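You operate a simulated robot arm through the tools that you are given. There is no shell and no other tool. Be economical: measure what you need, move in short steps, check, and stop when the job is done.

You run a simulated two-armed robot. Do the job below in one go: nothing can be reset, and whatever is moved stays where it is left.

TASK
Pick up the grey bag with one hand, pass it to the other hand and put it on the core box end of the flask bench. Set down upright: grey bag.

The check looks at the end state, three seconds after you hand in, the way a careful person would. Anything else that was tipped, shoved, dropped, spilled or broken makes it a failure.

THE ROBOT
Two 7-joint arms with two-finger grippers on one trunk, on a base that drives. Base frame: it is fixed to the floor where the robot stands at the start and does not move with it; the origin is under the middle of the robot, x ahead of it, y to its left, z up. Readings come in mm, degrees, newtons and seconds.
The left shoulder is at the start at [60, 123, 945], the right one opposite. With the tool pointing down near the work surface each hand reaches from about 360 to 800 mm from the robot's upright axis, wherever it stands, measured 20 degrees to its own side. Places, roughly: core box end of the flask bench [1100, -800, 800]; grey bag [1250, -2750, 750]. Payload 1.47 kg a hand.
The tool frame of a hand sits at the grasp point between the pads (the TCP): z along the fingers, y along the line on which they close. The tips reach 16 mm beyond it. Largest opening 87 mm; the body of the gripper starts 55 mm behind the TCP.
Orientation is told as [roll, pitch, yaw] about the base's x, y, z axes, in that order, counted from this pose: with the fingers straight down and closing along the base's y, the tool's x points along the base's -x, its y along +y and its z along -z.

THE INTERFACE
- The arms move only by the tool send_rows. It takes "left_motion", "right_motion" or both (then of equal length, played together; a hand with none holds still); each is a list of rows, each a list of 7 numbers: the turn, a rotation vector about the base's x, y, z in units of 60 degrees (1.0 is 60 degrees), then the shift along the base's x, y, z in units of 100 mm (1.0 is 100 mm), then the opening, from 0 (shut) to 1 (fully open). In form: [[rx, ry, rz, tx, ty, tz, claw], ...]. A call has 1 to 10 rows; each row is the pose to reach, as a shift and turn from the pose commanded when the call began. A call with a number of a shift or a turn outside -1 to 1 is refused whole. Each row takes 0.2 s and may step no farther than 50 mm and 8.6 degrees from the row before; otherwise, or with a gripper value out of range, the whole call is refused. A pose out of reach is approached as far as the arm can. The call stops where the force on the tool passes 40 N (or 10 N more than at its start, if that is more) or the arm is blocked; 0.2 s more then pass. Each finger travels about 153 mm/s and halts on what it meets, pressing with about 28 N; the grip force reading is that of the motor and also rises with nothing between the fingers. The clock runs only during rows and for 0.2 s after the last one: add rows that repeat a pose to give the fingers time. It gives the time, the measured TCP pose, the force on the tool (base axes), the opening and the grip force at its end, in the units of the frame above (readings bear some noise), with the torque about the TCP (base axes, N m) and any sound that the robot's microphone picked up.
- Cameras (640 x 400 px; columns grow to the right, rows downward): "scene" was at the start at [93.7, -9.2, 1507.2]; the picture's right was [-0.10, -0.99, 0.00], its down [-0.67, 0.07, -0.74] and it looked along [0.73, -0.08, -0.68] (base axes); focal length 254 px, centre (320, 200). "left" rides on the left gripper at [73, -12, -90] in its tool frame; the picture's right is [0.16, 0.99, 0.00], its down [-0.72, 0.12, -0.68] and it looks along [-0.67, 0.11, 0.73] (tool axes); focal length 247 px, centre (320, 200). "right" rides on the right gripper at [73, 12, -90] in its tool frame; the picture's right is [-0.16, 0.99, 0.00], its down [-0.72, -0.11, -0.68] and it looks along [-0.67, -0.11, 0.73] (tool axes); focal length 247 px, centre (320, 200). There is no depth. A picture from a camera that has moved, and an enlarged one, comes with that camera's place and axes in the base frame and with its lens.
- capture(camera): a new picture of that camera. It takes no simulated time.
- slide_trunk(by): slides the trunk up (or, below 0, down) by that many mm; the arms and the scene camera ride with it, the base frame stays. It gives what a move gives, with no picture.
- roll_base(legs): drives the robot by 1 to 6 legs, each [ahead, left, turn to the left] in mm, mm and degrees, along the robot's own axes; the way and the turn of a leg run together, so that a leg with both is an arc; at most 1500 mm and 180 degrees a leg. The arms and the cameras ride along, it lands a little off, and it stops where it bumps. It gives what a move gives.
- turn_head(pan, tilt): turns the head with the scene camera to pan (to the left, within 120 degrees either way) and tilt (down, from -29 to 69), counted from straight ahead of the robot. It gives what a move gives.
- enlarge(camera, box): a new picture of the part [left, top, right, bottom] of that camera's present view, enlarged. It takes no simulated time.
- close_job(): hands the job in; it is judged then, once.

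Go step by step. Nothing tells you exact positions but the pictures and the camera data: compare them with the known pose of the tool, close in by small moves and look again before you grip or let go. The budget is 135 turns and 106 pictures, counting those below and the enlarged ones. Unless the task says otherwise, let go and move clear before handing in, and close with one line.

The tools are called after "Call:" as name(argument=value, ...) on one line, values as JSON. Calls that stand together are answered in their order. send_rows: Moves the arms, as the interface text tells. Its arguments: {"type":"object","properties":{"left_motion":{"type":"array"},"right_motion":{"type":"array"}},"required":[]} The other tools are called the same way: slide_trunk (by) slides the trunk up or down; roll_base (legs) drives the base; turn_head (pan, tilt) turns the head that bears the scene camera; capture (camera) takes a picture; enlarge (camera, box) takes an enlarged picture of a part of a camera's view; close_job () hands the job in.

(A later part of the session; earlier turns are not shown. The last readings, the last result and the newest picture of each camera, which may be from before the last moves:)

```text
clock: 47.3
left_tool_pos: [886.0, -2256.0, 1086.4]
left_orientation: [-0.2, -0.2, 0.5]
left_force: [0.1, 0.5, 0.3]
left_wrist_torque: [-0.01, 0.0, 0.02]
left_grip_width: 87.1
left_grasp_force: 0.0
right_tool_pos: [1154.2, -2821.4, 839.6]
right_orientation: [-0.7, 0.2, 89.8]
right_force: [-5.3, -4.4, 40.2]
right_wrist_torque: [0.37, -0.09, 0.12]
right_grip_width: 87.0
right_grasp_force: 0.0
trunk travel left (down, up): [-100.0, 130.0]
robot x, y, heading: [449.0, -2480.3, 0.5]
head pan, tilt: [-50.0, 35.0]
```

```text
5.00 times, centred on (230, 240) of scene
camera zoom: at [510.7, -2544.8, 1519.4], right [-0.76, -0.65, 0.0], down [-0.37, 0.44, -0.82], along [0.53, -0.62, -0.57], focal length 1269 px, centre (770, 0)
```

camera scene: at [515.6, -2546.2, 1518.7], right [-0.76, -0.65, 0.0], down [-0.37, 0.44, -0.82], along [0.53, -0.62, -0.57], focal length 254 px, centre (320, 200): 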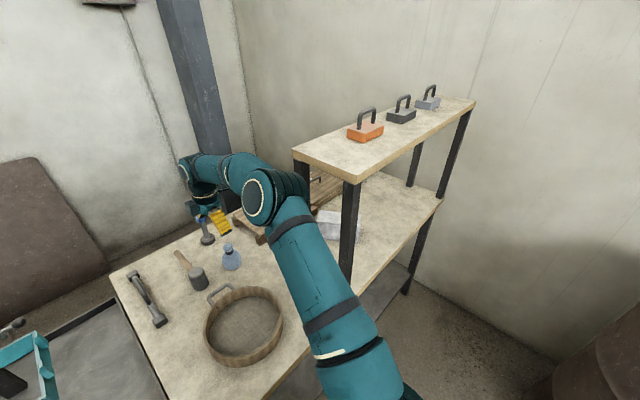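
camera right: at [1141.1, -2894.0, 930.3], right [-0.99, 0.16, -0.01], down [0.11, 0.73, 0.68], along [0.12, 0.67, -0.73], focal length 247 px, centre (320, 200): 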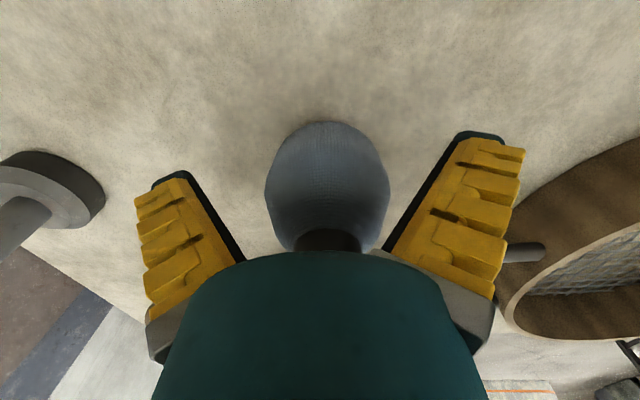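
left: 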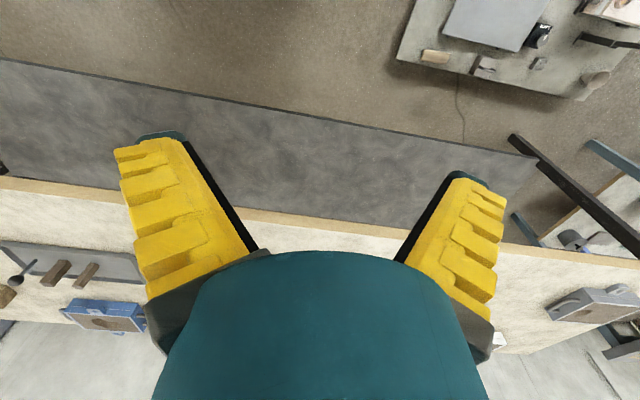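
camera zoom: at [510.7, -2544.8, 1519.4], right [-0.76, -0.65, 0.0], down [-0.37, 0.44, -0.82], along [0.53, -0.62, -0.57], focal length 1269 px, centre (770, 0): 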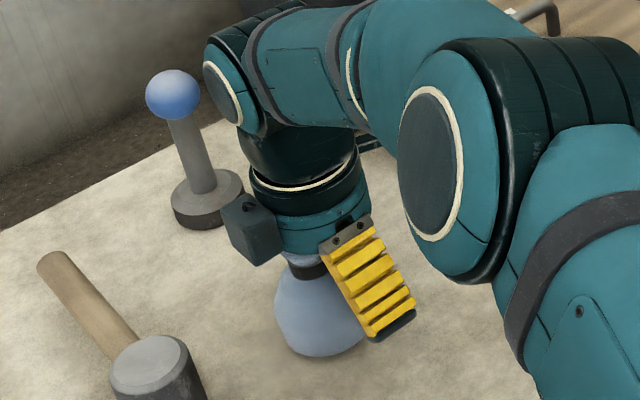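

The palm touches the bag's top at TCP ~842, so the top is near z 897. I'll back off 3 mm, close on the body there, and do a slow 10 mm test lift reading the weight.

Call:
send_rows(right_motion=[[0, 0, 0, 0, 0, 0.06, 1], [0, 0, 0, 0, 0, 0.08, 1], [0, 0, 0, 0, 0, 0.08, 0.7], [0, 0, 0, 0, 0, 0.08, 0.4], [0, 0, 0, 0, 0, 0.08, 0.2], [0, 0, 0, 0, 0, 0.08, 0.2]])

Call:
send_rows(right_motion=[[0, 0, 0, 0, 0, 0.02, 0.1], [0, 0, 0, 0, 0, 0.04, 0.1], [0, 0, 0, 0, 0, 0.06, 0.1]])

Call:
capture(camera="right")

Call:
enlarge(camera="scene", box=[190, 200, 270, 280])

```text
clock: 48.7
left_tool_pos: [888.5, -2257.7, 1085.0]
left_orientation: [0.1, 0.0, 0.5]
left_force: [-0.3, -0.1, 0.1]
left_wrist_torque: [0.0, 0.01, 0.0]
left_grip_width: 87.2
left_grasp_force: 0.1
right_tool_pos: [1154.4, -2820.6, 841.5]
right_orientation: [-0.1, 0.0, 89.9]
right_force: [-7.4, -4.5, 15.3]
right_wrist_torque: [0.03, 0.64, 0.18]
right_grip_width: 56.9
right_grasp_force: 28.2
trunk travel left (down, up): [-100.0, 130.0]
robot x, y, heading: [447.5, -2480.1, 0.7]
head pan, tilt: [-50.0, 35.0]
```

```text
clock: 49.5
left_tool_pos: [889.2, -2258.0, 1083.3]
left_orientation: [0.0, 0.0, 0.5]
left_force: [0.6, 0.0, 0.1]
left_wrist_torque: [-0.03, 0.0, 0.0]
left_grip_width: 87.0
left_grasp_force: 0.1
right_tool_pos: [1154.3, -2820.3, 844.4]
right_orientation: [-0.1, -0.1, 90.0]
right_force: [0.0, 0.0, -0.8]
right_wrist_torque: [0.01, -0.01, -0.01]
right_grip_width: 51.6
right_grasp_force: 28.1
trunk travel left (down, up): [-100.0, 130.0]
robot x, y, heading: [446.0, -2479.5, 0.5]
head pan, tilt: [-50.0, 35.0]
```

```text
70 pictures are left
camera right: at [1143.1, -2892.2, 935.2], right [-0.99, 0.16, 0.0], down [0.12, 0.72, 0.68], along [0.11, 0.67, -0.73], focal length 247 px, centre (320, 200)
```

right: 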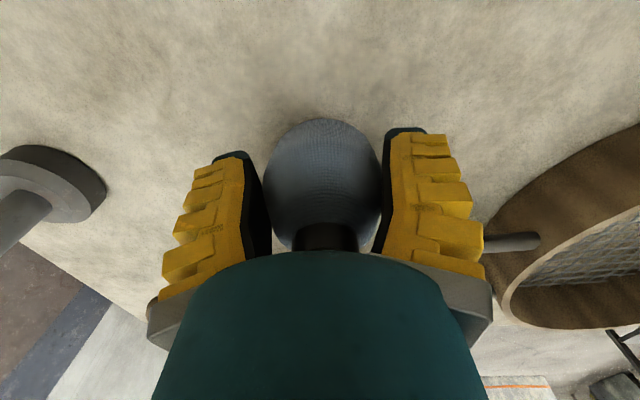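

```text
5.00 times, centred on (230, 240) of scene
camera zoom: at [515.6, -2546.3, 1518.6], right [-0.76, -0.65, 0.0], down [-0.37, 0.44, -0.82], along [0.53, -0.62, -0.57], focal length 1269 px, centre (770, 0)
```

zoom: 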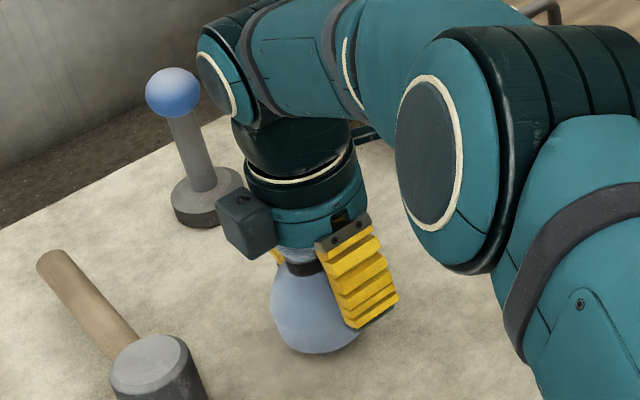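

Still on a slope here (57→52 mm as it rises), so the vertical body grip can't hold. I'll try the neck once more, with the tips at the band (z ~873) and a very slow lift, watching the width.

Call:
send_rows(right_motion=[[0, 0, 0, 0, 0, 0.0, 0.8], [0, 0, 0, 0, 0, 0.2, 0.8], [0, 0, 0, 0, 0, 0.44, 0.8], [0, 0, 0, 0, 0, 0.44, 0.4], [0, 0, 0, 0, 0, 0.44, 0.1], [0, 0, 0, 0, 0, 0.44, 0], [0, 0, 0, 0, 0, 0.44, 0]])

Call:
send_rows(right_motion=[[0, 0, 0, 0, 0, 0.02, 0], [0, 0, 0, 0, 0, 0.04, 0], [0, 0, 0, 0, 0, 0.06, 0], [0, 0, 0, 0, 0, 0.08, 0]])

Call:
capture(camera="right")

```text
clock: 51.1
left_tool_pos: [889.4, -2257.4, 1084.2]
left_orientation: [0.0, 0.0, 0.5]
left_force: [-0.7, 0.3, 0.7]
left_wrist_torque: [-0.01, 0.01, -0.01]
left_grip_width: 87.1
left_grasp_force: 0.0
right_tool_pos: [1155.6, -2820.9, 890.1]
right_orientation: [-0.1, 0.0, 89.9]
right_force: [-0.3, -0.5, 0.1]
right_wrist_torque: [-0.05, -0.01, 0.0]
right_grip_width: 30.0
right_grasp_force: 28.4
trunk travel left (down, up): [-100.0, 130.0]
robot x, y, heading: [447.9, -2480.2, 0.4]
head pan, tilt: [-50.0, 35.0]
```

```text
clock: 52.1
left_tool_pos: [890.1, -2257.9, 1083.5]
left_orientation: [0.0, 0.0, 0.5]
left_force: [-0.3, 1.0, -0.1]
left_wrist_torque: [-0.03, 0.01, -0.01]
left_grip_width: 86.9
left_grasp_force: 0.1
right_tool_pos: [1155.3, -2819.5, 900.1]
right_orientation: [0.0, 0.0, 89.8]
right_force: [0.5, -0.1, 0.1]
right_wrist_torque: [-0.03, -0.01, 0.01]
right_grip_width: 29.9
right_grasp_force: 27.9
trunk travel left (down, up): [-100.0, 130.0]
robot x, y, heading: [448.7, -2482.2, 0.6]
head pan, tilt: [-50.0, 35.0]
```

```text
68 pictures are left
camera right: at [1142.6, -2892.8, 988.8], right [-0.99, 0.16, 0.0], down [0.12, 0.72, 0.68], along [0.11, 0.67, -0.73], focal length 247 px, centre (320, 200)
```

right: 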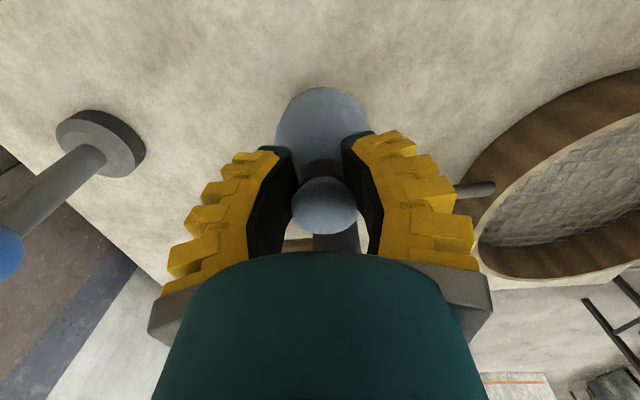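

Now the width is 30.0 mm (the flare/neck itself) and stays constant. I'll check whether the bag has left the bench.

Call:
enlarge(camera="scene", box=[190, 200, 270, 280])

Call:
send_rows(right_motion=[[0, 0, 0, 0, 0, 0.03, 0], [0, 0, 0, 0, 0, 0.08, 0], [0, 0, 0, 0, 0, 0.15, 0], [0, 0, 0, 0, 0, 0.2, 0]])

Call:
enlarge(camera="scene", box=[190, 200, 270, 280])

```text
5.00 times, centred on (230, 240) of scene
camera zoom: at [515.7, -2546.3, 1518.7], right [-0.76, -0.65, 0.0], down [-0.37, 0.44, -0.82], along [0.53, -0.62, -0.57], focal length 1269 px, centre (770, 0)
```

zoom: 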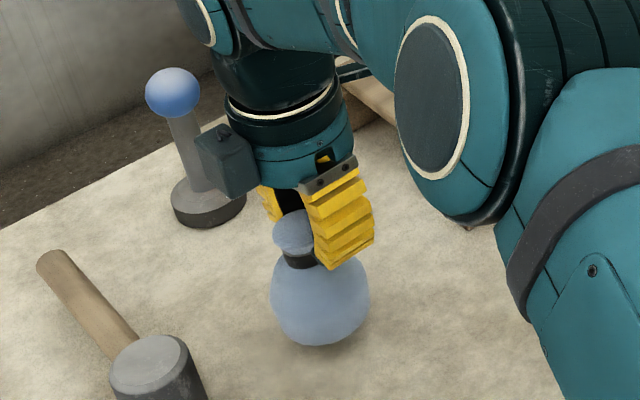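

```text
clock: 53.1
left_tool_pos: [888.7, -2259.1, 1085.1]
left_orientation: [0.0, 0.1, 0.5]
left_force: [-0.6, -0.8, -0.2]
left_wrist_torque: [0.02, 0.02, 0.0]
left_grip_width: 87.4
left_grasp_force: 0.1
right_tool_pos: [1155.2, -2819.9, 918.7]
right_orientation: [-0.1, 0.0, 89.8]
right_force: [0.6, -0.4, -1.2]
right_wrist_torque: [0.0, 0.02, 0.02]
right_grip_width: 29.9
right_grasp_force: 28.1
trunk travel left (down, up): [-100.0, 130.0]
robot x, y, heading: [447.5, -2475.9, 0.6]
head pan, tilt: [-50.0, 35.0]
```

```text
5.00 times, centred on (230, 240) of scene
camera zoom: at [515.7, -2546.3, 1518.7], right [-0.76, -0.65, 0.0], down [-0.37, 0.44, -0.82], along [0.53, -0.62, -0.57], focal length 1269 px, centre (770, 0)
```

zoom: 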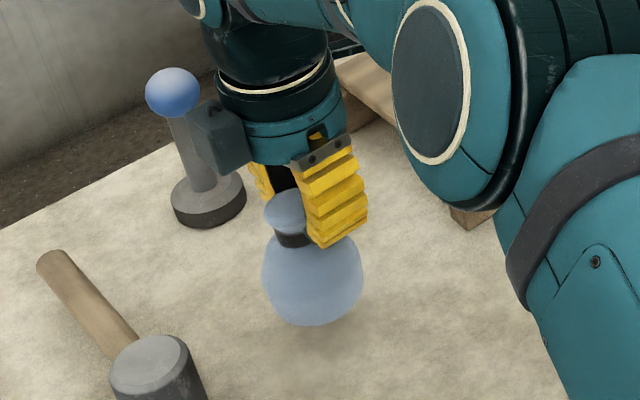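

The bag is lifted and hanging cleanly (about 1.2 N), upright. I'll raise it further gently and check the grip before driving back.

Call:
send_rows(right_motion=[[0, 0, 0, 0, 0, 0.1, 0], [0, 0, 0, 0, 0, 0.22, 0], [0, 0, 0, 0, 0, 0.34, 0], [0, 0, 0, 0, 0, 0.46, 0], [0, 0, 0, 0, 0, 0.58, 0], [0, 0, 0, 0, 0, 0.7, 0], [0, 0, 0, 0, 0, 0.82, 0], [0, 0, 0, 0, 0, 0.94, 0], [0, 0, 0, 0, 0, 1.0, 0]])

Call:
send_rows(right_motion=[[0, 0, 0, -0.1, 0.1, 0, 0], [0, 0, 0, -0.25, 0.25, 0, 0], [0, 0, 0, -0.4, 0.4, 0, 0], [0, 0, 0, -0.6, 0.6, 0, 0], [0, 0, 0, -0.8, 0.8, 0, 0], [0, 0, 0, -0.95, 0.95, 0, 0], [0, 0, 0, -1.0, 1.0, 0, 0]])

Call:
capture(camera="right")

```text
clock: 55.1
left_tool_pos: [889.3, -2256.3, 1083.9]
left_orientation: [0.0, 0.0, 0.4]
left_force: [-0.4, -0.1, -0.1]
left_wrist_torque: [-0.02, 0.02, 0.0]
left_grip_width: 87.0
left_grasp_force: 0.0
right_tool_pos: [1153.9, -2820.8, 1019.4]
right_orientation: [-0.1, 0.0, 89.9]
right_force: [-0.1, -0.1, -1.4]
right_wrist_torque: [-0.04, 0.02, -0.01]
right_grip_width: 29.7
right_grasp_force: 28.1
trunk travel left (down, up): [-100.0, 130.0]
robot x, y, heading: [448.3, -2483.3, 0.5]
head pan, tilt: [-50.0, 35.0]
```

```text
clock: 56.7
left_tool_pos: [889.2, -2258.0, 1085.0]
left_orientation: [0.0, 0.0, 0.5]
left_force: [0.4, -1.5, 0.2]
left_wrist_torque: [0.03, -0.01, -0.02]
left_grip_width: 86.7
left_grasp_force: 0.1
right_tool_pos: [1053.9, -2721.1, 1017.7]
right_orientation: [-0.1, 0.1, 89.9]
right_force: [0.5, -0.2, -1.4]
right_wrist_torque: [-0.04, -0.02, 0.0]
right_grip_width: 29.1
right_grasp_force: 28.0
trunk travel left (down, up): [-100.0, 130.0]
robot x, y, heading: [448.0, -2481.0, 0.5]
head pan, tilt: [-50.0, 35.0]
```

```text
65 pictures are left
camera right: at [1041.4, -2792.8, 1108.5], right [-0.99, 0.16, 0.0], down [0.12, 0.72, 0.68], along [0.11, 0.67, -0.73], focal length 247 px, centre (320, 200)
```

right: 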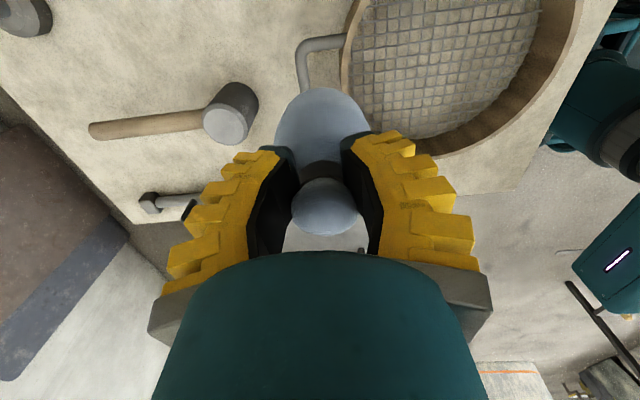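

The bag holds (29 mm). I'll bring it to the robot's centre line while the left hand yaws −90° for a sideways approach.

Call:
send_rows(right_motion=[[0, 0, 0, -0.07, 0.14, 0, 0], [0, 0, 0, -0.15, 0.28, 0, 0], [0, 0, 0, -0.23, 0.43, 0, 0], [0, 0, 0, -0.31, 0.58, 0, 0], [0, 0, 0, -0.39, 0.73, 0, 0], [0, 0, 0, -0.47, 0.88, 0, 0], [0, 0, 0, -0.53, 1.0, 0, 0]], left_motion=[[0, 0, -0.14, 0, 0, 0.05, 1], [0, 0, -0.28, 0, 0, 0.1, 1], [0, 0, -0.42, 0, 0, 0.2, 1], [0, 0, -0.56, 0, 0, 0.3, 1], [0, 0, -0.7, 0, 0, 0.4, 1], [0, 0, -0.84, 0, 0, 0.5, 1], [0, 0, -0.98, 0, 0, 0.5, 1]])

Call:
send_rows(right_motion=[[0, 0, 0, -0.07, 0.14, 0, 0], [0, 0, 0, -0.15, 0.28, 0, 0], [0, 0, 0, -0.23, 0.43, 0, 0], [0, 0, 0, -0.31, 0.58, 0, 0], [0, 0, 0, -0.39, 0.73, 0, 0], [0, 0, 0, -0.47, 0.88, 0, 0], [0, 0, 0, -0.53, 1.0, 0, 0]], left_motion=[[0, 0, -0.1, 0.05, 0, 0, 1], [0, 0, -0.2, 0.1, 0, 0, 1], [0, 0, -0.3, 0.2, 0, 0, 1], [0, 0, -0.4, 0.3, 0, 0, 1], [0, 0, -0.5, 0.4, 0, 0, 1], [0, 0, -0.53, 0.5, 0, 0, 1], [0, 0, -0.53, 0.6, 0, 0, 1]])

Call:
turn_head(pan=0, tilt=48)

Call:
capture(camera="scene")

```text
clock: 58.3
left_tool_pos: [889.1, -2256.8, 1135.0]
left_orientation: [0.0, 0.0, -58.5]
left_force: [0.2, 0.2, -0.5]
left_wrist_torque: [-0.01, 0.01, -0.01]
left_grip_width: 86.9
left_grasp_force: 0.0
right_tool_pos: [1001.4, -2620.0, 1018.9]
right_orientation: [-0.2, 0.0, 89.9]
right_force: [-0.1, 0.0, -1.9]
right_wrist_torque: [-0.04, 0.0, 0.01]
right_grip_width: 29.0
right_grasp_force: 27.9
trunk travel left (down, up): [-100.0, 130.0]
robot x, y, heading: [447.1, -2480.7, 0.5]
head pan, tilt: [-50.0, 35.0]
```

```text
clock: 59.9
left_tool_pos: [949.7, -2257.3, 1133.4]
left_orientation: [0.0, 0.0, -90.2]
left_force: [-0.3, -0.4, 0.1]
left_wrist_torque: [-0.03, -0.01, -0.04]
left_grip_width: 87.2
left_grasp_force: 0.0
right_tool_pos: [949.3, -2519.9, 1018.3]
right_orientation: [0.0, 0.1, 90.0]
right_force: [0.0, 0.5, -1.5]
right_wrist_torque: [-0.02, -0.01, -0.07]
right_grip_width: 28.5
right_grasp_force: 28.0
trunk travel left (down, up): [-100.0, 130.0]
robot x, y, heading: [449.2, -2476.9, 0.3]
head pan, tilt: [-50.0, 35.0]
```

```text
clock: 61.1
left_tool_pos: [949.0, -2257.7, 1134.6]
left_orientation: [0.0, 0.0, -90.1]
left_force: [0.2, 0.6, -0.1]
left_wrist_torque: [0.0, 0.02, -0.02]
left_grip_width: 87.1
left_grasp_force: 0.0
right_tool_pos: [950.3, -2519.2, 1017.9]
right_orientation: [0.1, -0.1, 89.9]
right_force: [-0.1, 0.8, -1.5]
right_wrist_torque: [-0.01, -0.03, 0.02]
right_grip_width: 28.7
right_grasp_force: 27.5
trunk travel left (down, up): [-100.0, 130.0]
robot x, y, heading: [448.7, -2475.8, 0.4]
head pan, tilt: [0.0, 48.0]
```

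```text
64 pictures are left
camera scene: at [537.3, -2478.7, 1499.7], right [0.01, -1.0, 0.0], down [-0.74, -0.01, -0.67], along [0.67, 0.01, -0.74], focal length 254 px, centre (320, 200)
```

scene: 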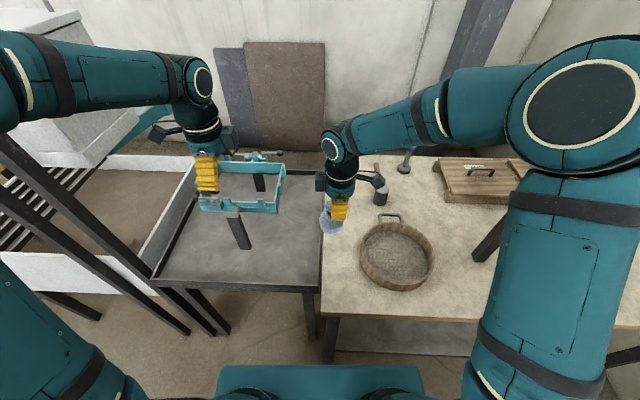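

The hands have a box on the side opposite the camera too; I'll zoom in to understand their size before bringing them together.

Call:
enlarge(camera="scene", box=[280, 120, 420, 240])

Call:
enlarge(camera="scene", box=[140, 40, 280, 220])

```text
3.33 times, centred on (350, 180) of scene
camera zoom: at [537.3, -2478.7, 1499.7], right [0.01, -1.0, 0.0], down [-0.74, -0.01, -0.67], along [0.67, 0.01, -0.74], focal length 846 px, centre (220, 267)
```

zoom: 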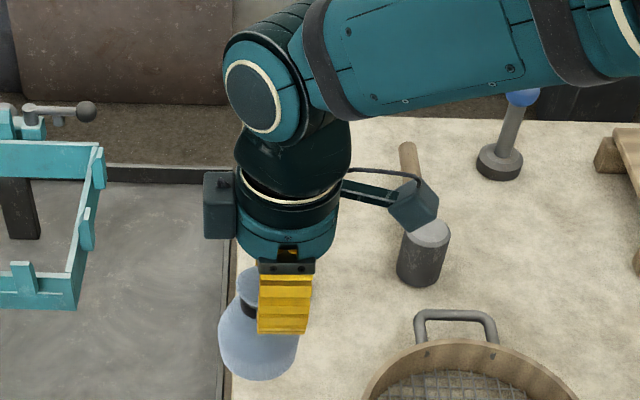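

```text
2.22 times, centred on (210, 130) of scene
camera zoom: at [537.3, -2478.7, 1499.7], right [0.01, -1.0, 0.0], down [-0.74, -0.01, -0.67], along [0.67, 0.01, -0.74], focal length 564 px, centre (564, 356)
```

zoom: 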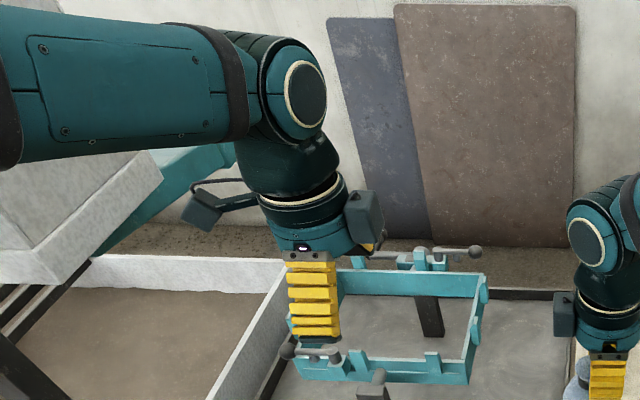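

Geometry noted: camera arm on one side, a box (33–57 mm out) on the other. I'll tilt the left hand 52° from vertical, pointing right-and-down, to clear the right fingers and box, and stage it beside the bag.

Call:
send_rows(left_motion=[[-0.13, 0, 0, 0, 0, 0, 1], [-0.26, 0, 0, 0, -0.05, 0, 1], [-0.39, 0, 0, 0, -0.1, 0, 1], [-0.52, 0, 0, 0, -0.2, 0, 1], [-0.65, 0, 0, 0, -0.3, 0, 1], [-0.78, 0, 0, 0, -0.4, -0.05, 1], [-0.867, 0, 0, 0, -0.5, -0.1, 1]])

Call:
send_rows(left_motion=[[0, 0, 0, 0, -0.2, -0.2, 1], [0, 0, 0, 0, -0.4, -0.45, 1], [0, 0, 0, 0, -0.7, -0.7, 1], [0, 0, 0, 0, -0.95, -0.95, 1]])

Call:
capture(camera="left")

Call:
enlarge(camera="scene", box=[200, 100, 400, 260])

```text
clock: 62.7
left_tool_pos: [949.7, -2307.9, 1123.9]
left_orientation: [0.2, -52.0, -90.2]
left_force: [0.6, -0.7, 0.0]
left_wrist_torque: [0.03, -0.04, 0.0]
left_grip_width: 87.3
left_grasp_force: 0.0
right_tool_pos: [950.5, -2518.2, 1019.3]
right_orientation: [-0.1, 0.0, 89.8]
right_force: [-0.4, -0.3, -1.5]
right_wrist_torque: [-0.03, 0.02, 0.0]
right_grip_width: 28.0
right_grasp_force: 28.6
trunk travel left (down, up): [-100.0, 130.0]
robot x, y, heading: [445.9, -2483.6, 0.8]
head pan, tilt: [0.0, 48.0]
```

```text
clock: 63.7
left_tool_pos: [948.2, -2403.7, 1030.5]
left_orientation: [0.0, -52.0, -90.1]
left_force: [-0.2, -0.5, 0.0]
left_wrist_torque: [-0.01, -0.01, 0.02]
left_grip_width: 87.0
left_grasp_force: 0.0
right_tool_pos: [949.2, -2519.8, 1018.5]
right_orientation: [0.0, 0.0, 89.9]
right_force: [0.5, -0.1, -1.0]
right_wrist_torque: [0.01, 0.02, 0.02]
right_grip_width: 27.9
right_grasp_force: 27.8
trunk travel left (down, up): [-100.0, 130.0]
robot x, y, heading: [445.2, -2481.1, 0.4]
head pan, tilt: [0.0, 48.0]
```

```text
61 pictures are left
camera left: at [936.5, -2287.4, 1027.8], right [0.99, 0.1, -0.12], down [0.11, 0.09, 0.99], along [0.11, -0.99, 0.08], focal length 247 px, centre (320, 200)
```

left: 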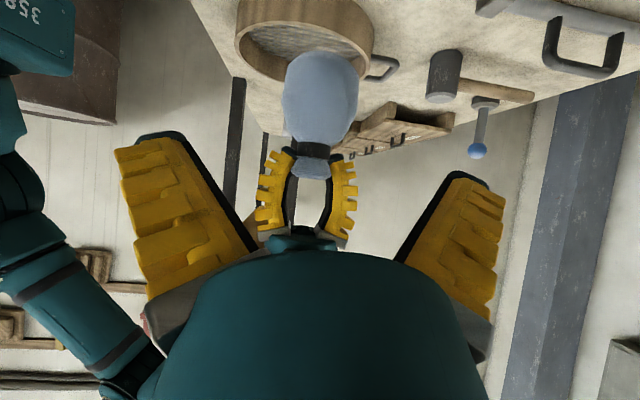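

```text
2.50 times, centred on (300, 180) of scene
camera zoom: at [537.8, -2478.7, 1499.6], right [0.01, -1.0, 0.0], down [-0.74, -0.01, -0.67], along [0.67, 0.01, -0.74], focal length 635 px, centre (370, 250)
```

zoom: 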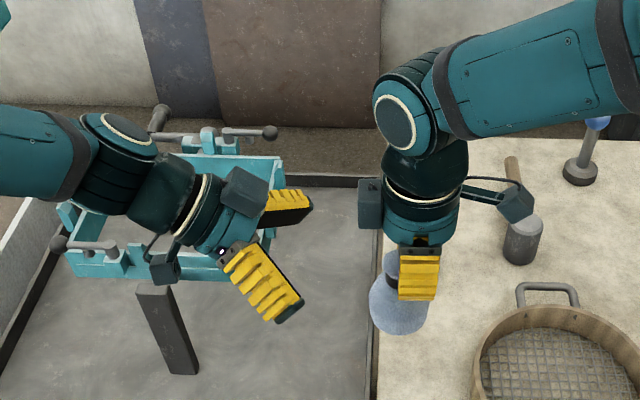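

The left camera shows the bag upright at x≈950, body centre z≈954, bottom z≈917, and the right fingers on the band. I'll approach along the left tool axis most of the way and check.

Call:
send_rows(left_motion=[[0, 0, 0, 0.01, -0.2, -0.16, 1], [0, 0, 0, 0.02, -0.4, -0.32, 1], [0, 0, 0, 0.02, -0.6, -0.47, 1]])

Call:
capture(camera="left")

Call:
enlarge(camera="scene", box=[220, 100, 400, 244])

```text
clock: 64.5
left_tool_pos: [953.3, -2462.3, 981.8]
left_orientation: [0.2, -52.0, -90.0]
left_force: [-0.9, 0.0, 0.1]
left_wrist_torque: [0.03, -0.04, -0.05]
left_grip_width: 87.1
left_grasp_force: 0.1
right_tool_pos: [949.6, -2519.8, 1018.9]
right_orientation: [0.0, -0.1, 89.9]
right_force: [-0.7, 0.5, -1.9]
right_wrist_torque: [-0.05, 0.02, 0.04]
right_grip_width: 27.4
right_grasp_force: 28.1
trunk travel left (down, up): [-100.0, 130.0]
robot x, y, heading: [448.2, -2483.1, 0.4]
head pan, tilt: [0.0, 48.0]
```

```text
59 pictures are left
camera left: at [940.3, -2347.5, 979.7], right [0.99, 0.1, -0.12], down [0.11, 0.09, 0.99], along [0.11, -0.99, 0.08], focal length 247 px, centre (320, 200)
```

left: 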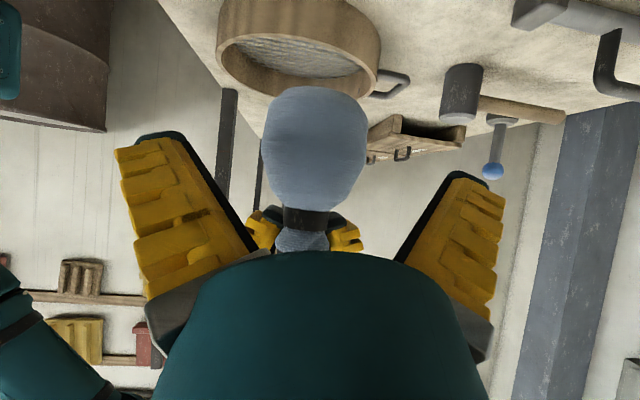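

```text
2.78 times, centred on (310, 172) of scene
camera zoom: at [537.9, -2478.8, 1499.6], right [0.01, -1.0, 0.0], down [-0.74, -0.01, -0.67], along [0.67, 0.01, -0.74], focal length 705 px, centre (348, 278)
```

zoom: 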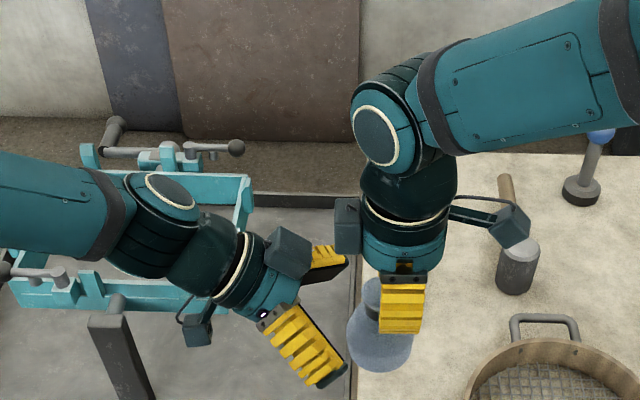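

The body is centred between the left fingers. I'll move in the last 40 mm, close gently and check the force.

Call:
send_rows(left_motion=[[0, 0, 0, -0.01, -0.15, -0.12, 1], [0, 0, 0, -0.02, -0.3, -0.22, 1], [0, 0, 0, -0.02, -0.4, -0.26, 1]])

Call:
capture(camera="left")

Call:
enlarge(camera="scene", box=[220, 100, 400, 244])

```text
clock: 65.3
left_tool_pos: [949.4, -2502.1, 957.0]
left_orientation: [0.1, -52.1, -90.2]
left_force: [-0.6, -0.8, 0.4]
left_wrist_torque: [-0.01, 0.0, -0.01]
left_grip_width: 86.8
left_grasp_force: 0.0
right_tool_pos: [949.4, -2520.3, 1018.6]
right_orientation: [0.0, 0.1, 89.9]
right_force: [-0.4, -0.3, -0.8]
right_wrist_torque: [0.0, 0.01, -0.03]
right_grip_width: 27.5
right_grasp_force: 27.9
trunk travel left (down, up): [-100.0, 130.0]
robot x, y, heading: [447.1, -2479.7, 0.3]
head pan, tilt: [0.0, 48.0]
```

```text
57 pictures are left
camera left: at [936.5, -2386.3, 954.5], right [0.99, 0.1, -0.12], down [0.11, 0.09, 0.99], along [0.11, -0.99, 0.08], focal length 247 px, centre (320, 200)
```

left: 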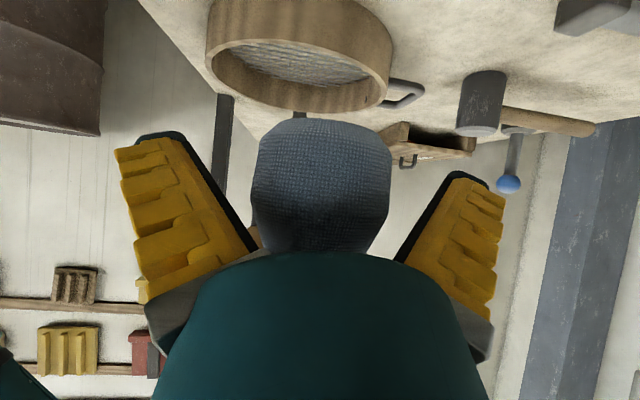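

```text
2.78 times, centred on (310, 172) of scene
camera zoom: at [537.5, -2478.8, 1499.7], right [0.01, -1.0, 0.0], down [-0.74, -0.01, -0.67], along [0.67, 0.01, -0.74], focal length 705 px, centre (348, 278)
```

zoom: 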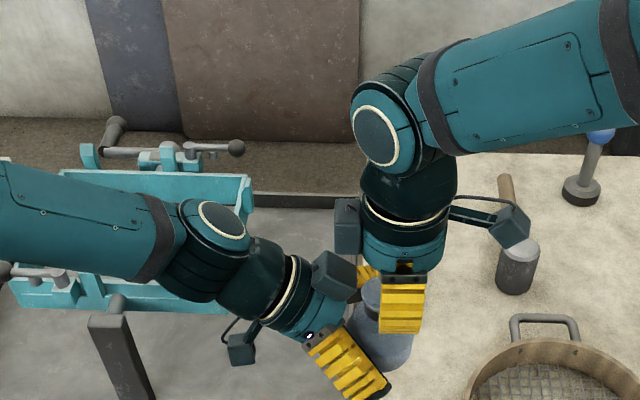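

Body is centred at the left TCP with no contact force. Closing the left gripper now.

Call:
send_rows(left_motion=[[0, 0, 0, 0, 0, 0, 0.85], [0, 0, 0, 0, 0, 0, 0.7], [0, 0, 0, 0, 0, 0, 0.5], [0, 0, 0, 0, 0, 0, 0.4], [0, 0, 0, 0, 0, 0, 0.4]])

Call:
capture(camera="left")

```text
clock: 66.5
left_tool_pos: [948.9, -2502.4, 956.4]
left_orientation: [0.2, -52.0, -90.1]
left_force: [6.0, -0.3, -0.6]
left_wrist_torque: [0.07, 0.2, 0.06]
left_grip_width: 62.1
left_grasp_force: 28.0
right_tool_pos: [949.6, -2520.7, 1018.4]
right_orientation: [0.0, 0.0, 90.0]
right_force: [-5.2, 0.9, 0.3]
right_wrist_torque: [-0.02, 0.16, 0.0]
right_grip_width: 27.1
right_grasp_force: 28.3
trunk travel left (down, up): [-100.0, 130.0]
robot x, y, heading: [449.0, -2479.5, 0.5]
head pan, tilt: [0.0, 48.0]
```

```text
55 pictures are left
camera left: at [936.7, -2386.0, 954.7], right [0.99, 0.1, -0.12], down [0.11, 0.09, 0.99], along [0.11, -0.99, 0.08], focal length 247 px, centre (320, 200)
```

left: 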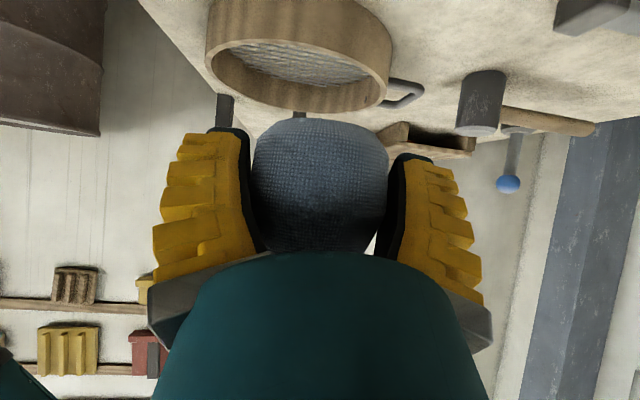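

Left holds the body at 62 mm. Now I'll open the right fingers partway and lift the right hand straight off.

Call:
send_rows(right_motion=[[0, 0, 0, 0, 0, 0, 0.4], [0, 0, 0, 0, 0, 0, 0.6], [0, 0, 0, 0, 0, 0, 0.65], [0, 0, 0, 0, 0, 0.1, 0.65], [0, 0, 0, 0, -0.05, 0.4, 0.65], [0, 0, 0, 0, -0.2, 0.7, 0.65], [0, 0, 0, 0, -0.4, 1.0, 0.65]])

Call:
capture(camera="left")

Call:
enlarge(camera="scene", box=[220, 100, 400, 244])

```text
clock: 68.1
left_tool_pos: [948.4, -2503.0, 955.6]
left_orientation: [0.3, -51.9, -90.1]
left_force: [0.4, -0.1, -0.4]
left_wrist_torque: [0.02, -0.01, 0.01]
left_grip_width: 63.0
left_grasp_force: 28.2
right_tool_pos: [947.4, -2562.7, 1118.3]
right_orientation: [-0.1, -0.1, 89.8]
right_force: [0.2, -0.9, 0.1]
right_wrist_torque: [0.02, -0.01, -0.01]
right_grip_width: 61.4
right_grasp_force: 3.1
trunk travel left (down, up): [-100.0, 130.0]
robot x, y, heading: [450.6, -2477.9, 0.4]
head pan, tilt: [0.0, 48.0]
```

```text
54 pictures are left
camera left: at [936.0, -2386.5, 954.9], right [0.99, 0.1, -0.12], down [0.11, 0.09, 0.99], along [0.11, -0.99, 0.08], focal length 247 px, centre (320, 200)
```

left: 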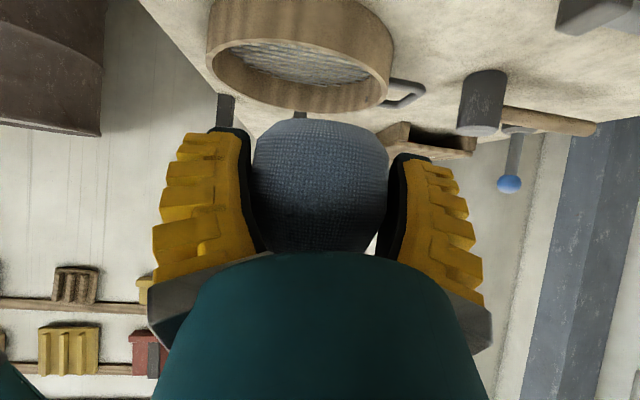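

```text
2.78 times, centred on (310, 172) of scene
camera zoom: at [536.7, -2479.1, 1499.7], right [0.01, -1.0, 0.0], down [-0.74, -0.01, -0.67], along [0.67, 0.01, -0.74], focal length 705 px, centre (348, 278)
```

zoom: 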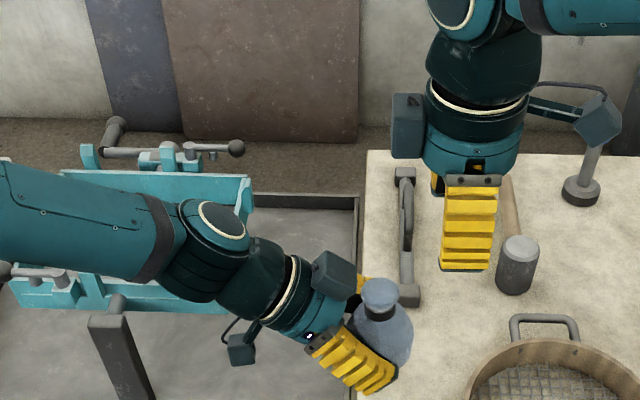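

Handover done: the left hand holds the bag upright and the right hand is clear. I'll raise the trunk for clearance, back out and drive toward the flask bench.

Call:
slide_trunk(by=80)

Call:
roll_base(legs=[[-450, 0, 0], [0, 1450, 0]])

Call:
turn_head(pan=5, tilt=35)

Call:
capture(camera="scene")

```text
clock: 69.2
left_tool_pos: [948.9, -2501.6, 1036.1]
left_orientation: [0.1, -52.1, -90.2]
left_force: [0.3, 0.1, -0.6]
left_wrist_torque: [0.0, -0.04, -0.01]
left_grip_width: 63.0
left_grasp_force: 28.1
right_tool_pos: [948.6, -2563.4, 1198.6]
right_orientation: [0.0, 0.1, 90.0]
right_force: [0.0, -0.8, -0.4]
right_wrist_torque: [0.01, -0.04, 0.02]
right_grip_width: 61.3
right_grasp_force: 3.2
trunk travel left (down, up): [-180.0, 50.0]
robot x, y, heading: [446.5, -2479.0, 0.4]
head pan, tilt: [0.0, 48.0]
```

```text
clock: 84.2
left_tool_pos: [482.6, -1077.0, 1036.3]
left_orientation: [0.2, -52.0, -89.7]
left_force: [0.6, 0.5, -0.7]
left_wrist_torque: [0.04, 0.01, -0.01]
left_grip_width: 62.8
left_grasp_force: 28.3
right_tool_pos: [483.1, -1136.7, 1198.6]
right_orientation: [0.1, 0.0, 90.5]
right_force: [0.2, 0.0, -0.6]
right_wrist_torque: [-0.01, 0.02, -0.05]
right_grip_width: 61.4
right_grasp_force: 3.0
trunk travel left (down, up): [-180.0, 50.0]
robot x, y, heading: [-19.9, -1063.0, 0.9]
head pan, tilt: [0.0, 48.0]
```

```text
clock: 85.0
left_tool_pos: [481.8, -1075.6, 1035.5]
left_orientation: [0.1, -52.0, -89.7]
left_force: [-0.3, -0.4, -0.6]
left_wrist_torque: [-0.01, -0.01, 0.0]
left_grip_width: 62.8
left_grasp_force: 28.3
right_tool_pos: [481.4, -1135.9, 1199.4]
right_orientation: [0.1, 0.0, 90.4]
right_force: [0.2, 0.4, 0.4]
right_wrist_torque: [-0.01, 0.0, 0.0]
right_grip_width: 61.4
right_grasp_force: 3.6
trunk travel left (down, up): [-180.0, 50.0]
robot x, y, heading: [-17.1, -1055.1, 1.1]
head pan, tilt: [5.0, 35.0]
```

```text
52 pictures are left
camera scene: at [79.6, -1048.9, 1598.6], right [0.1, -0.99, 0.0], down [-0.57, -0.06, -0.82], along [0.81, 0.09, -0.57], focal length 254 px, centre (320, 200)
```

scene: 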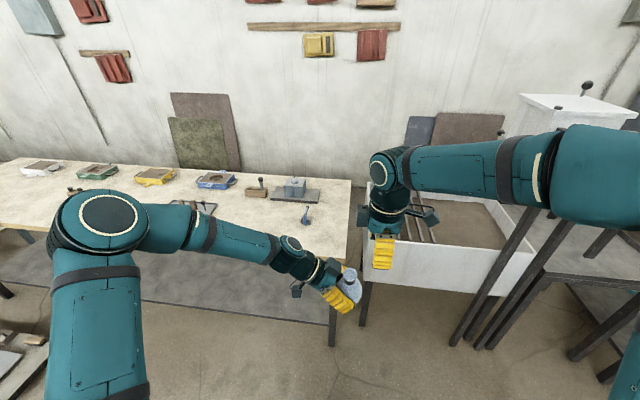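

The flask bench's right end is ahead with a small plate, a block (core box) and a small blue-handled tool. I'll zoom in there.

Call:
enlarge(camera="scene", box=[180, 150, 370, 270])

```text
3.33 times, centred on (275, 210) of scene
camera zoom: at [79.6, -1048.9, 1598.6], right [0.1, -0.99, 0.0], down [-0.57, -0.06, -0.82], along [0.81, 0.09, -0.57], focal length 846 px, centre (470, 167)
```

zoom: 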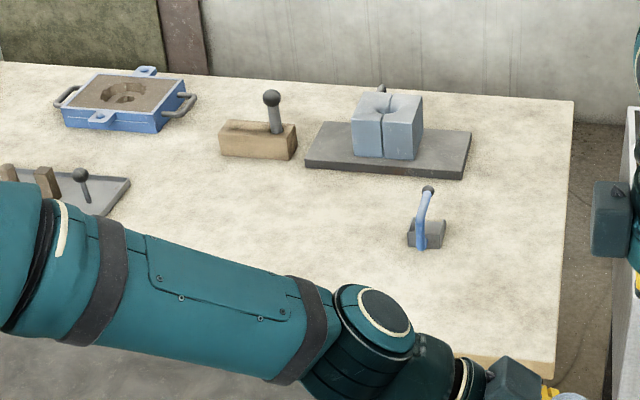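

Bench right end: front edge x≈800, right edge y≈−1080; clamp at ~[1005,-880], plate with core box from x≈1183. A clear spot is about [1090,-775]. I'll tuck the right hand back and drive in.

Call:
send_rows(right_motion=[[0, 0, 0, -0.3, -0.3, 0, 0.6], [0, 0, 0, -0.6, -0.6, 0, 0.6], [0, 0, 0, -0.9, -0.9, 0, 0.6]])

Call:
roll_base(legs=[[0, 265, -1], [400, 0, 0]])

Call:
turn_head(pan=0, tilt=45)

Call:
capture(camera="scene")

Call:
capture(camera="left")

```text
clock: 85.8
left_tool_pos: [481.7, -1077.3, 1038.0]
left_orientation: [0.3, -52.0, -89.9]
left_force: [-0.5, -0.5, -1.8]
left_wrist_torque: [-0.02, 0.03, 0.02]
left_grip_width: 62.8
left_grasp_force: 28.4
right_tool_pos: [386.5, -1227.9, 1198.5]
right_orientation: [-0.1, 0.0, 90.4]
right_force: [-0.7, -0.5, 1.0]
right_wrist_torque: [0.0, -0.03, 0.0]
right_grip_width: 57.2
right_grasp_force: 3.8
trunk travel left (down, up): [-180.0, 50.0]
robot x, y, heading: [-23.1, -1055.5, 0.8]
head pan, tilt: [5.0, 35.0]
```

```text
clock: 90.8
left_tool_pos: [875.3, -821.1, 1036.9]
left_orientation: [0.0, -52.0, -90.8]
left_force: [-0.3, 0.5, -0.8]
left_wrist_torque: [0.0, 0.02, 0.01]
left_grip_width: 62.6
left_grasp_force: 27.7
right_tool_pos: [779.1, -967.8, 1196.3]
right_orientation: [0.0, 0.0, 89.3]
right_force: [1.5, -0.4, 0.9]
right_wrist_torque: [0.0, -0.03, 0.01]
right_grip_width: 57.4
right_grasp_force: 3.6
trunk travel left (down, up): [-180.0, 50.0]
robot x, y, heading: [373.2, -790.8, -0.1]
head pan, tilt: [5.0, 35.0]
```

```text
clock: 91.5
left_tool_pos: [874.7, -819.1, 1037.0]
left_orientation: [0.2, -52.0, -90.7]
left_force: [-0.6, 0.3, -0.9]
left_wrist_torque: [0.01, -0.03, 0.04]
left_grip_width: 62.5
left_grasp_force: 27.7
right_tool_pos: [778.1, -968.7, 1198.1]
right_orientation: [-0.2, -0.1, 89.3]
right_force: [0.2, 1.0, -0.8]
right_wrist_torque: [0.01, -0.01, -0.04]
right_grip_width: 57.5
right_grasp_force: 3.4
trunk travel left (down, up): [-180.0, 50.0]
robot x, y, heading: [376.1, -793.0, -0.3]
head pan, tilt: [0.0, 45.0]
```

```text
50 pictures are left
camera scene: at [466.0, -792.2, 1583.9], right [0.0, -1.0, 0.0], down [-0.71, 0.0, -0.71], along [0.71, 0.0, -0.71], focal length 254 px, centre (320, 200)
```

scene: 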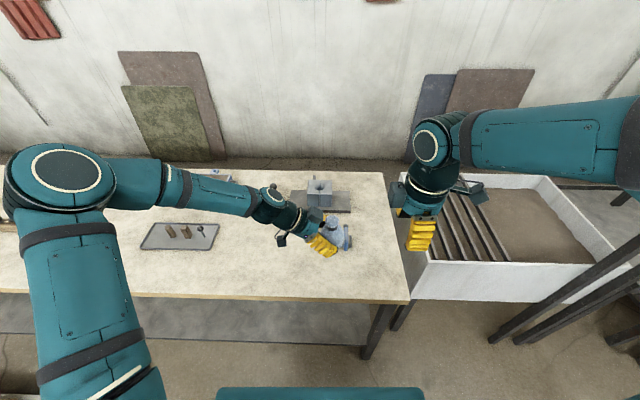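

```text
49 pictures are left
camera left: at [863.7, -704.2, 1034.7], right [0.99, 0.08, -0.12], down [0.12, 0.09, 0.99], along [0.09, -0.99, 0.08], focal length 247 px, centre (320, 200)
```

left: 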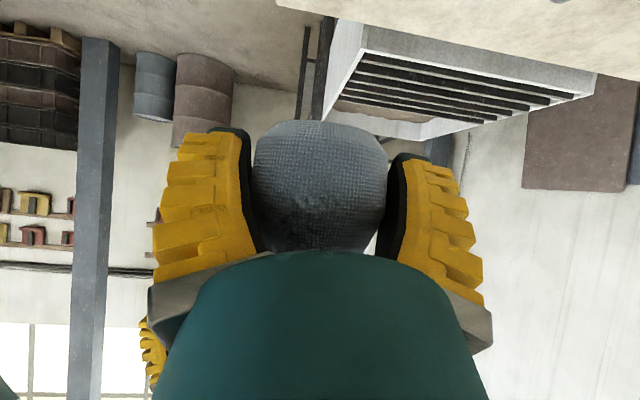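

All clear so far. I'll drive 50 mm closer and extend the left hand over the chosen spot, staying high.

Call:
roll_base(legs=[[60, 0, 0.3]])

Call:
send_rows(left_motion=[[0, 0, 0, 0.15, 0.05, 0, 0.4], [0, 0, 0, 0.35, 0.12, 0, 0.4], [0, 0, 0, 0.55, 0.2, 0, 0.4], [0, 0, 0, 0.75, 0.3, 0, 0.4], [0, 0, 0, 0.95, 0.4, 0, 0.4]])

Call:
capture(camera="scene")

Call:
enlarge(camera="scene", box=[220, 130, 420, 310])

```text
clock: 92.5
left_tool_pos: [935.0, -818.7, 1035.8]
left_orientation: [-0.1, -52.1, -90.6]
left_force: [0.1, 1.1, -2.0]
left_wrist_torque: [-0.03, 0.02, -0.02]
left_grip_width: 62.8
left_grasp_force: 28.1
right_tool_pos: [840.2, -968.1, 1197.7]
right_orientation: [-0.1, 0.0, 89.5]
right_force: [0.3, 0.5, 0.1]
right_wrist_torque: [-0.03, 0.03, -0.03]
right_grip_width: 57.2
right_grasp_force: 4.2
trunk travel left (down, up): [-180.0, 50.0]
robot x, y, heading: [430.1, -790.4, 0.2]
head pan, tilt: [0.0, 45.0]
```

```text
clock: 93.7
left_tool_pos: [1029.8, -776.7, 1038.2]
left_orientation: [0.2, -52.0, -90.4]
left_force: [0.4, 1.4, -1.3]
left_wrist_torque: [0.01, 0.0, 0.01]
left_grip_width: 62.3
left_grasp_force: 27.8
right_tool_pos: [839.5, -966.6, 1198.1]
right_orientation: [-0.1, 0.0, 89.6]
right_force: [-0.2, 0.7, -0.7]
right_wrist_torque: [-0.02, -0.01, 0.01]
right_grip_width: 57.6
right_grasp_force: 3.4
trunk travel left (down, up): [-180.0, 50.0]
robot x, y, heading: [430.4, -790.8, 0.1]
head pan, tilt: [0.0, 45.0]
```

```text
48 pictures are left
camera scene: at [525.6, -791.6, 1583.8], right [0.0, -1.0, 0.0], down [-0.71, 0.0, -0.71], along [0.71, 0.0, -0.71], focal length 254 px, centre (320, 200)
```

scene: 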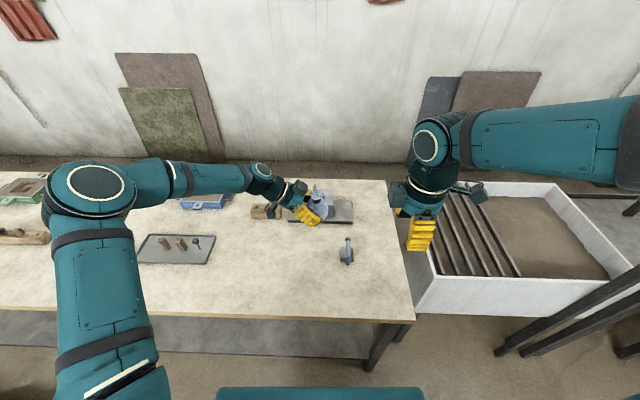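

```text
2.22 times, centred on (320, 220) of scene
camera zoom: at [525.6, -791.6, 1583.8], right [0.0, -1.0, 0.0], down [-0.71, 0.0, -0.71], along [0.71, 0.0, -0.71], focal length 564 px, centre (320, 156)
```

zoom: 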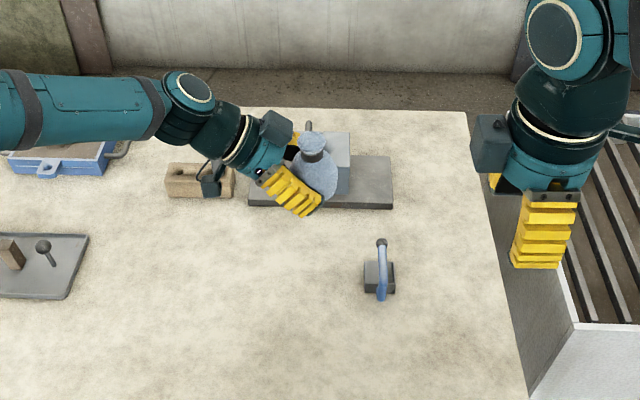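

The area around [1040,-770] is wide open (clamp right of y −858, plate beyond x 1184). I'll move over it and descend 100 mm.

Call:
send_rows(left_motion=[[0, 0, 0, 0.1, 0.1, -0.1, 0.4], [0, 0, 0, 0.15, 0.12, -0.3, 0.4], [0, 0, 0, 0.15, 0.12, -0.5, 0.4], [0, 0, 0, 0.15, 0.12, -0.7, 0.4], [0, 0, 0, 0.15, 0.12, -0.9, 0.4], [0, 0, 0, 0.15, 0.12, -1.0, 0.4]])

Call:
send_rows(left_motion=[[0, 0, 0, 0, 0, -0.2, 0.4], [0, 0, 0, 0, 0, -0.4, 0.4], [0, 0, 0, 0, 0, -0.6, 0.4], [0, 0, 0, 0, 0, -0.7, 0.4]])

Call:
capture(camera="left")

Call:
enlarge(camera="scene", box=[240, 150, 380, 270])

```text
clock: 95.1
left_tool_pos: [1042.7, -765.6, 937.4]
left_orientation: [0.2, -52.0, -90.6]
left_force: [0.2, 0.1, -2.1]
left_wrist_torque: [0.01, 0.01, 0.02]
left_grip_width: 62.6
left_grasp_force: 27.8
right_tool_pos: [838.6, -967.0, 1198.4]
right_orientation: [0.1, -0.1, 89.5]
right_force: [0.1, 0.7, -0.9]
right_wrist_torque: [-0.01, -0.02, -0.01]
right_grip_width: 57.7
right_grasp_force: 3.5
trunk travel left (down, up): [-180.0, 50.0]
robot x, y, heading: [431.8, -787.2, 0.2]
head pan, tilt: [0.0, 45.0]
```

```text
clock: 96.1
left_tool_pos: [1043.6, -766.2, 864.6]
left_orientation: [0.0, -52.1, -90.6]
left_force: [0.1, 0.3, -1.3]
left_wrist_torque: [-0.02, 0.03, 0.01]
left_grip_width: 62.4
left_grasp_force: 28.2
right_tool_pos: [838.6, -967.1, 1197.6]
right_orientation: [0.0, 0.0, 89.6]
right_force: [-0.9, 0.2, 1.0]
right_wrist_torque: [0.0, 0.0, 0.01]
right_grip_width: 57.3
right_grasp_force: 3.7
trunk travel left (down, up): [-180.0, 50.0]
robot x, y, heading: [431.1, -790.1, -0.1]
head pan, tilt: [0.0, 45.0]
```

```text
46 pictures are left
camera left: at [1032.7, -650.1, 863.5], right [0.99, 0.09, -0.12], down [0.12, 0.09, 0.99], along [0.1, -0.99, 0.08], focal length 247 px, centre (320, 200)
```

left: 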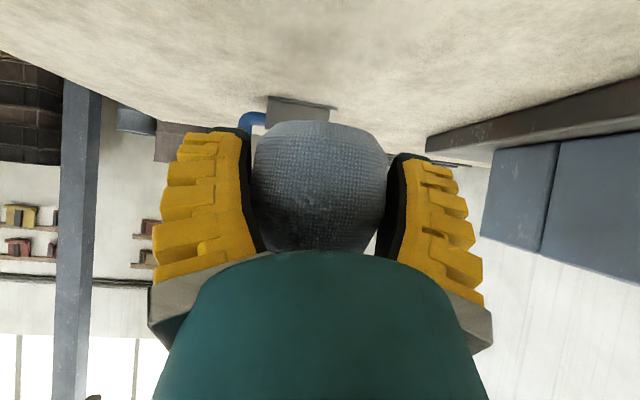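

```text
3.33 times, centred on (310, 210) of scene
camera zoom: at [525.3, -791.9, 1583.9], right [0.0, -1.0, 0.0], down [-0.71, 0.0, -0.71], along [0.71, 0.0, -0.71], focal length 846 px, centre (353, 167)
```

zoom: 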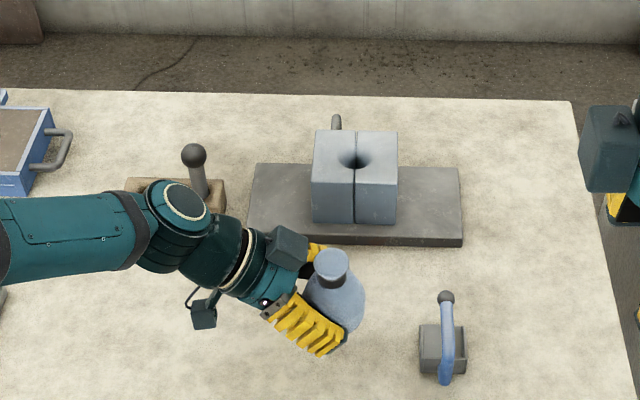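

Bench surface reads about z 796; the bag bottom is near 836. I'll lower 30 mm and look again.

Call:
send_rows(left_motion=[[0, 0, 0, 0, 0, -0.1, 0.4], [0, 0, 0, 0, 0, -0.2, 0.4], [0, 0, 0, 0, 0, -0.26, 0.4], [0, 0, 0, 0, 0, -0.29, 0.4]])

Call:
capture(camera="left")

Call:
enlarge(camera="scene", box=[270, 190, 370, 270])

```text
clock: 97.1
left_tool_pos: [1044.6, -765.5, 836.8]
left_orientation: [0.2, -52.0, -90.6]
left_force: [-0.4, -0.8, -1.9]
left_wrist_torque: [0.03, 0.01, 0.01]
left_grip_width: 62.1
left_grasp_force: 28.2
right_tool_pos: [837.8, -968.0, 1198.2]
right_orientation: [0.0, -0.1, 89.5]
right_force: [0.5, 0.2, -0.4]
right_wrist_torque: [-0.03, -0.04, 0.01]
right_grip_width: 57.6
right_grasp_force: 3.8
trunk travel left (down, up): [-180.0, 50.0]
robot x, y, heading: [430.2, -792.9, -0.0]
head pan, tilt: [0.0, 45.0]
```

```text
44 pictures are left
camera left: at [1032.9, -650.0, 835.1], right [0.99, 0.09, -0.12], down [0.11, 0.09, 0.99], along [0.1, -0.99, 0.08], focal length 247 px, centre (320, 200)
```

left: 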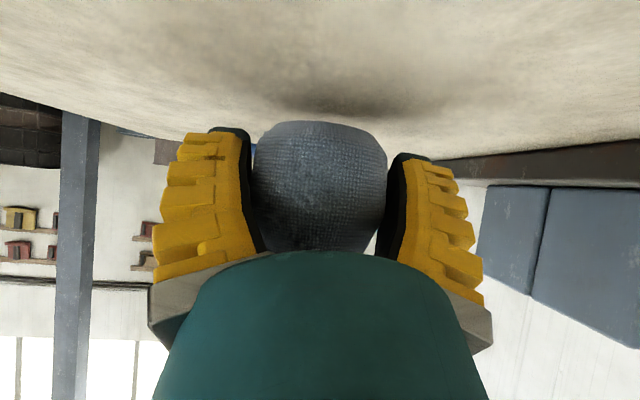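

```text
5.00 times, centred on (320, 230) of scene
camera zoom: at [525.3, -791.8, 1583.9], right [0.0, -1.0, 0.0], down [-0.71, 0.0, -0.71], along [0.71, 0.0, -0.71], focal length 1269 px, centre (320, 50)
```

zoom: 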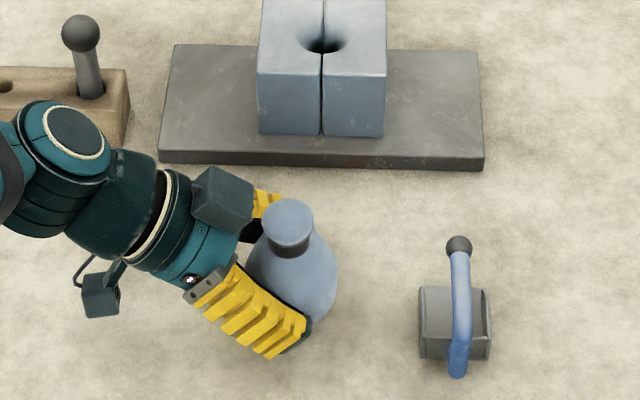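

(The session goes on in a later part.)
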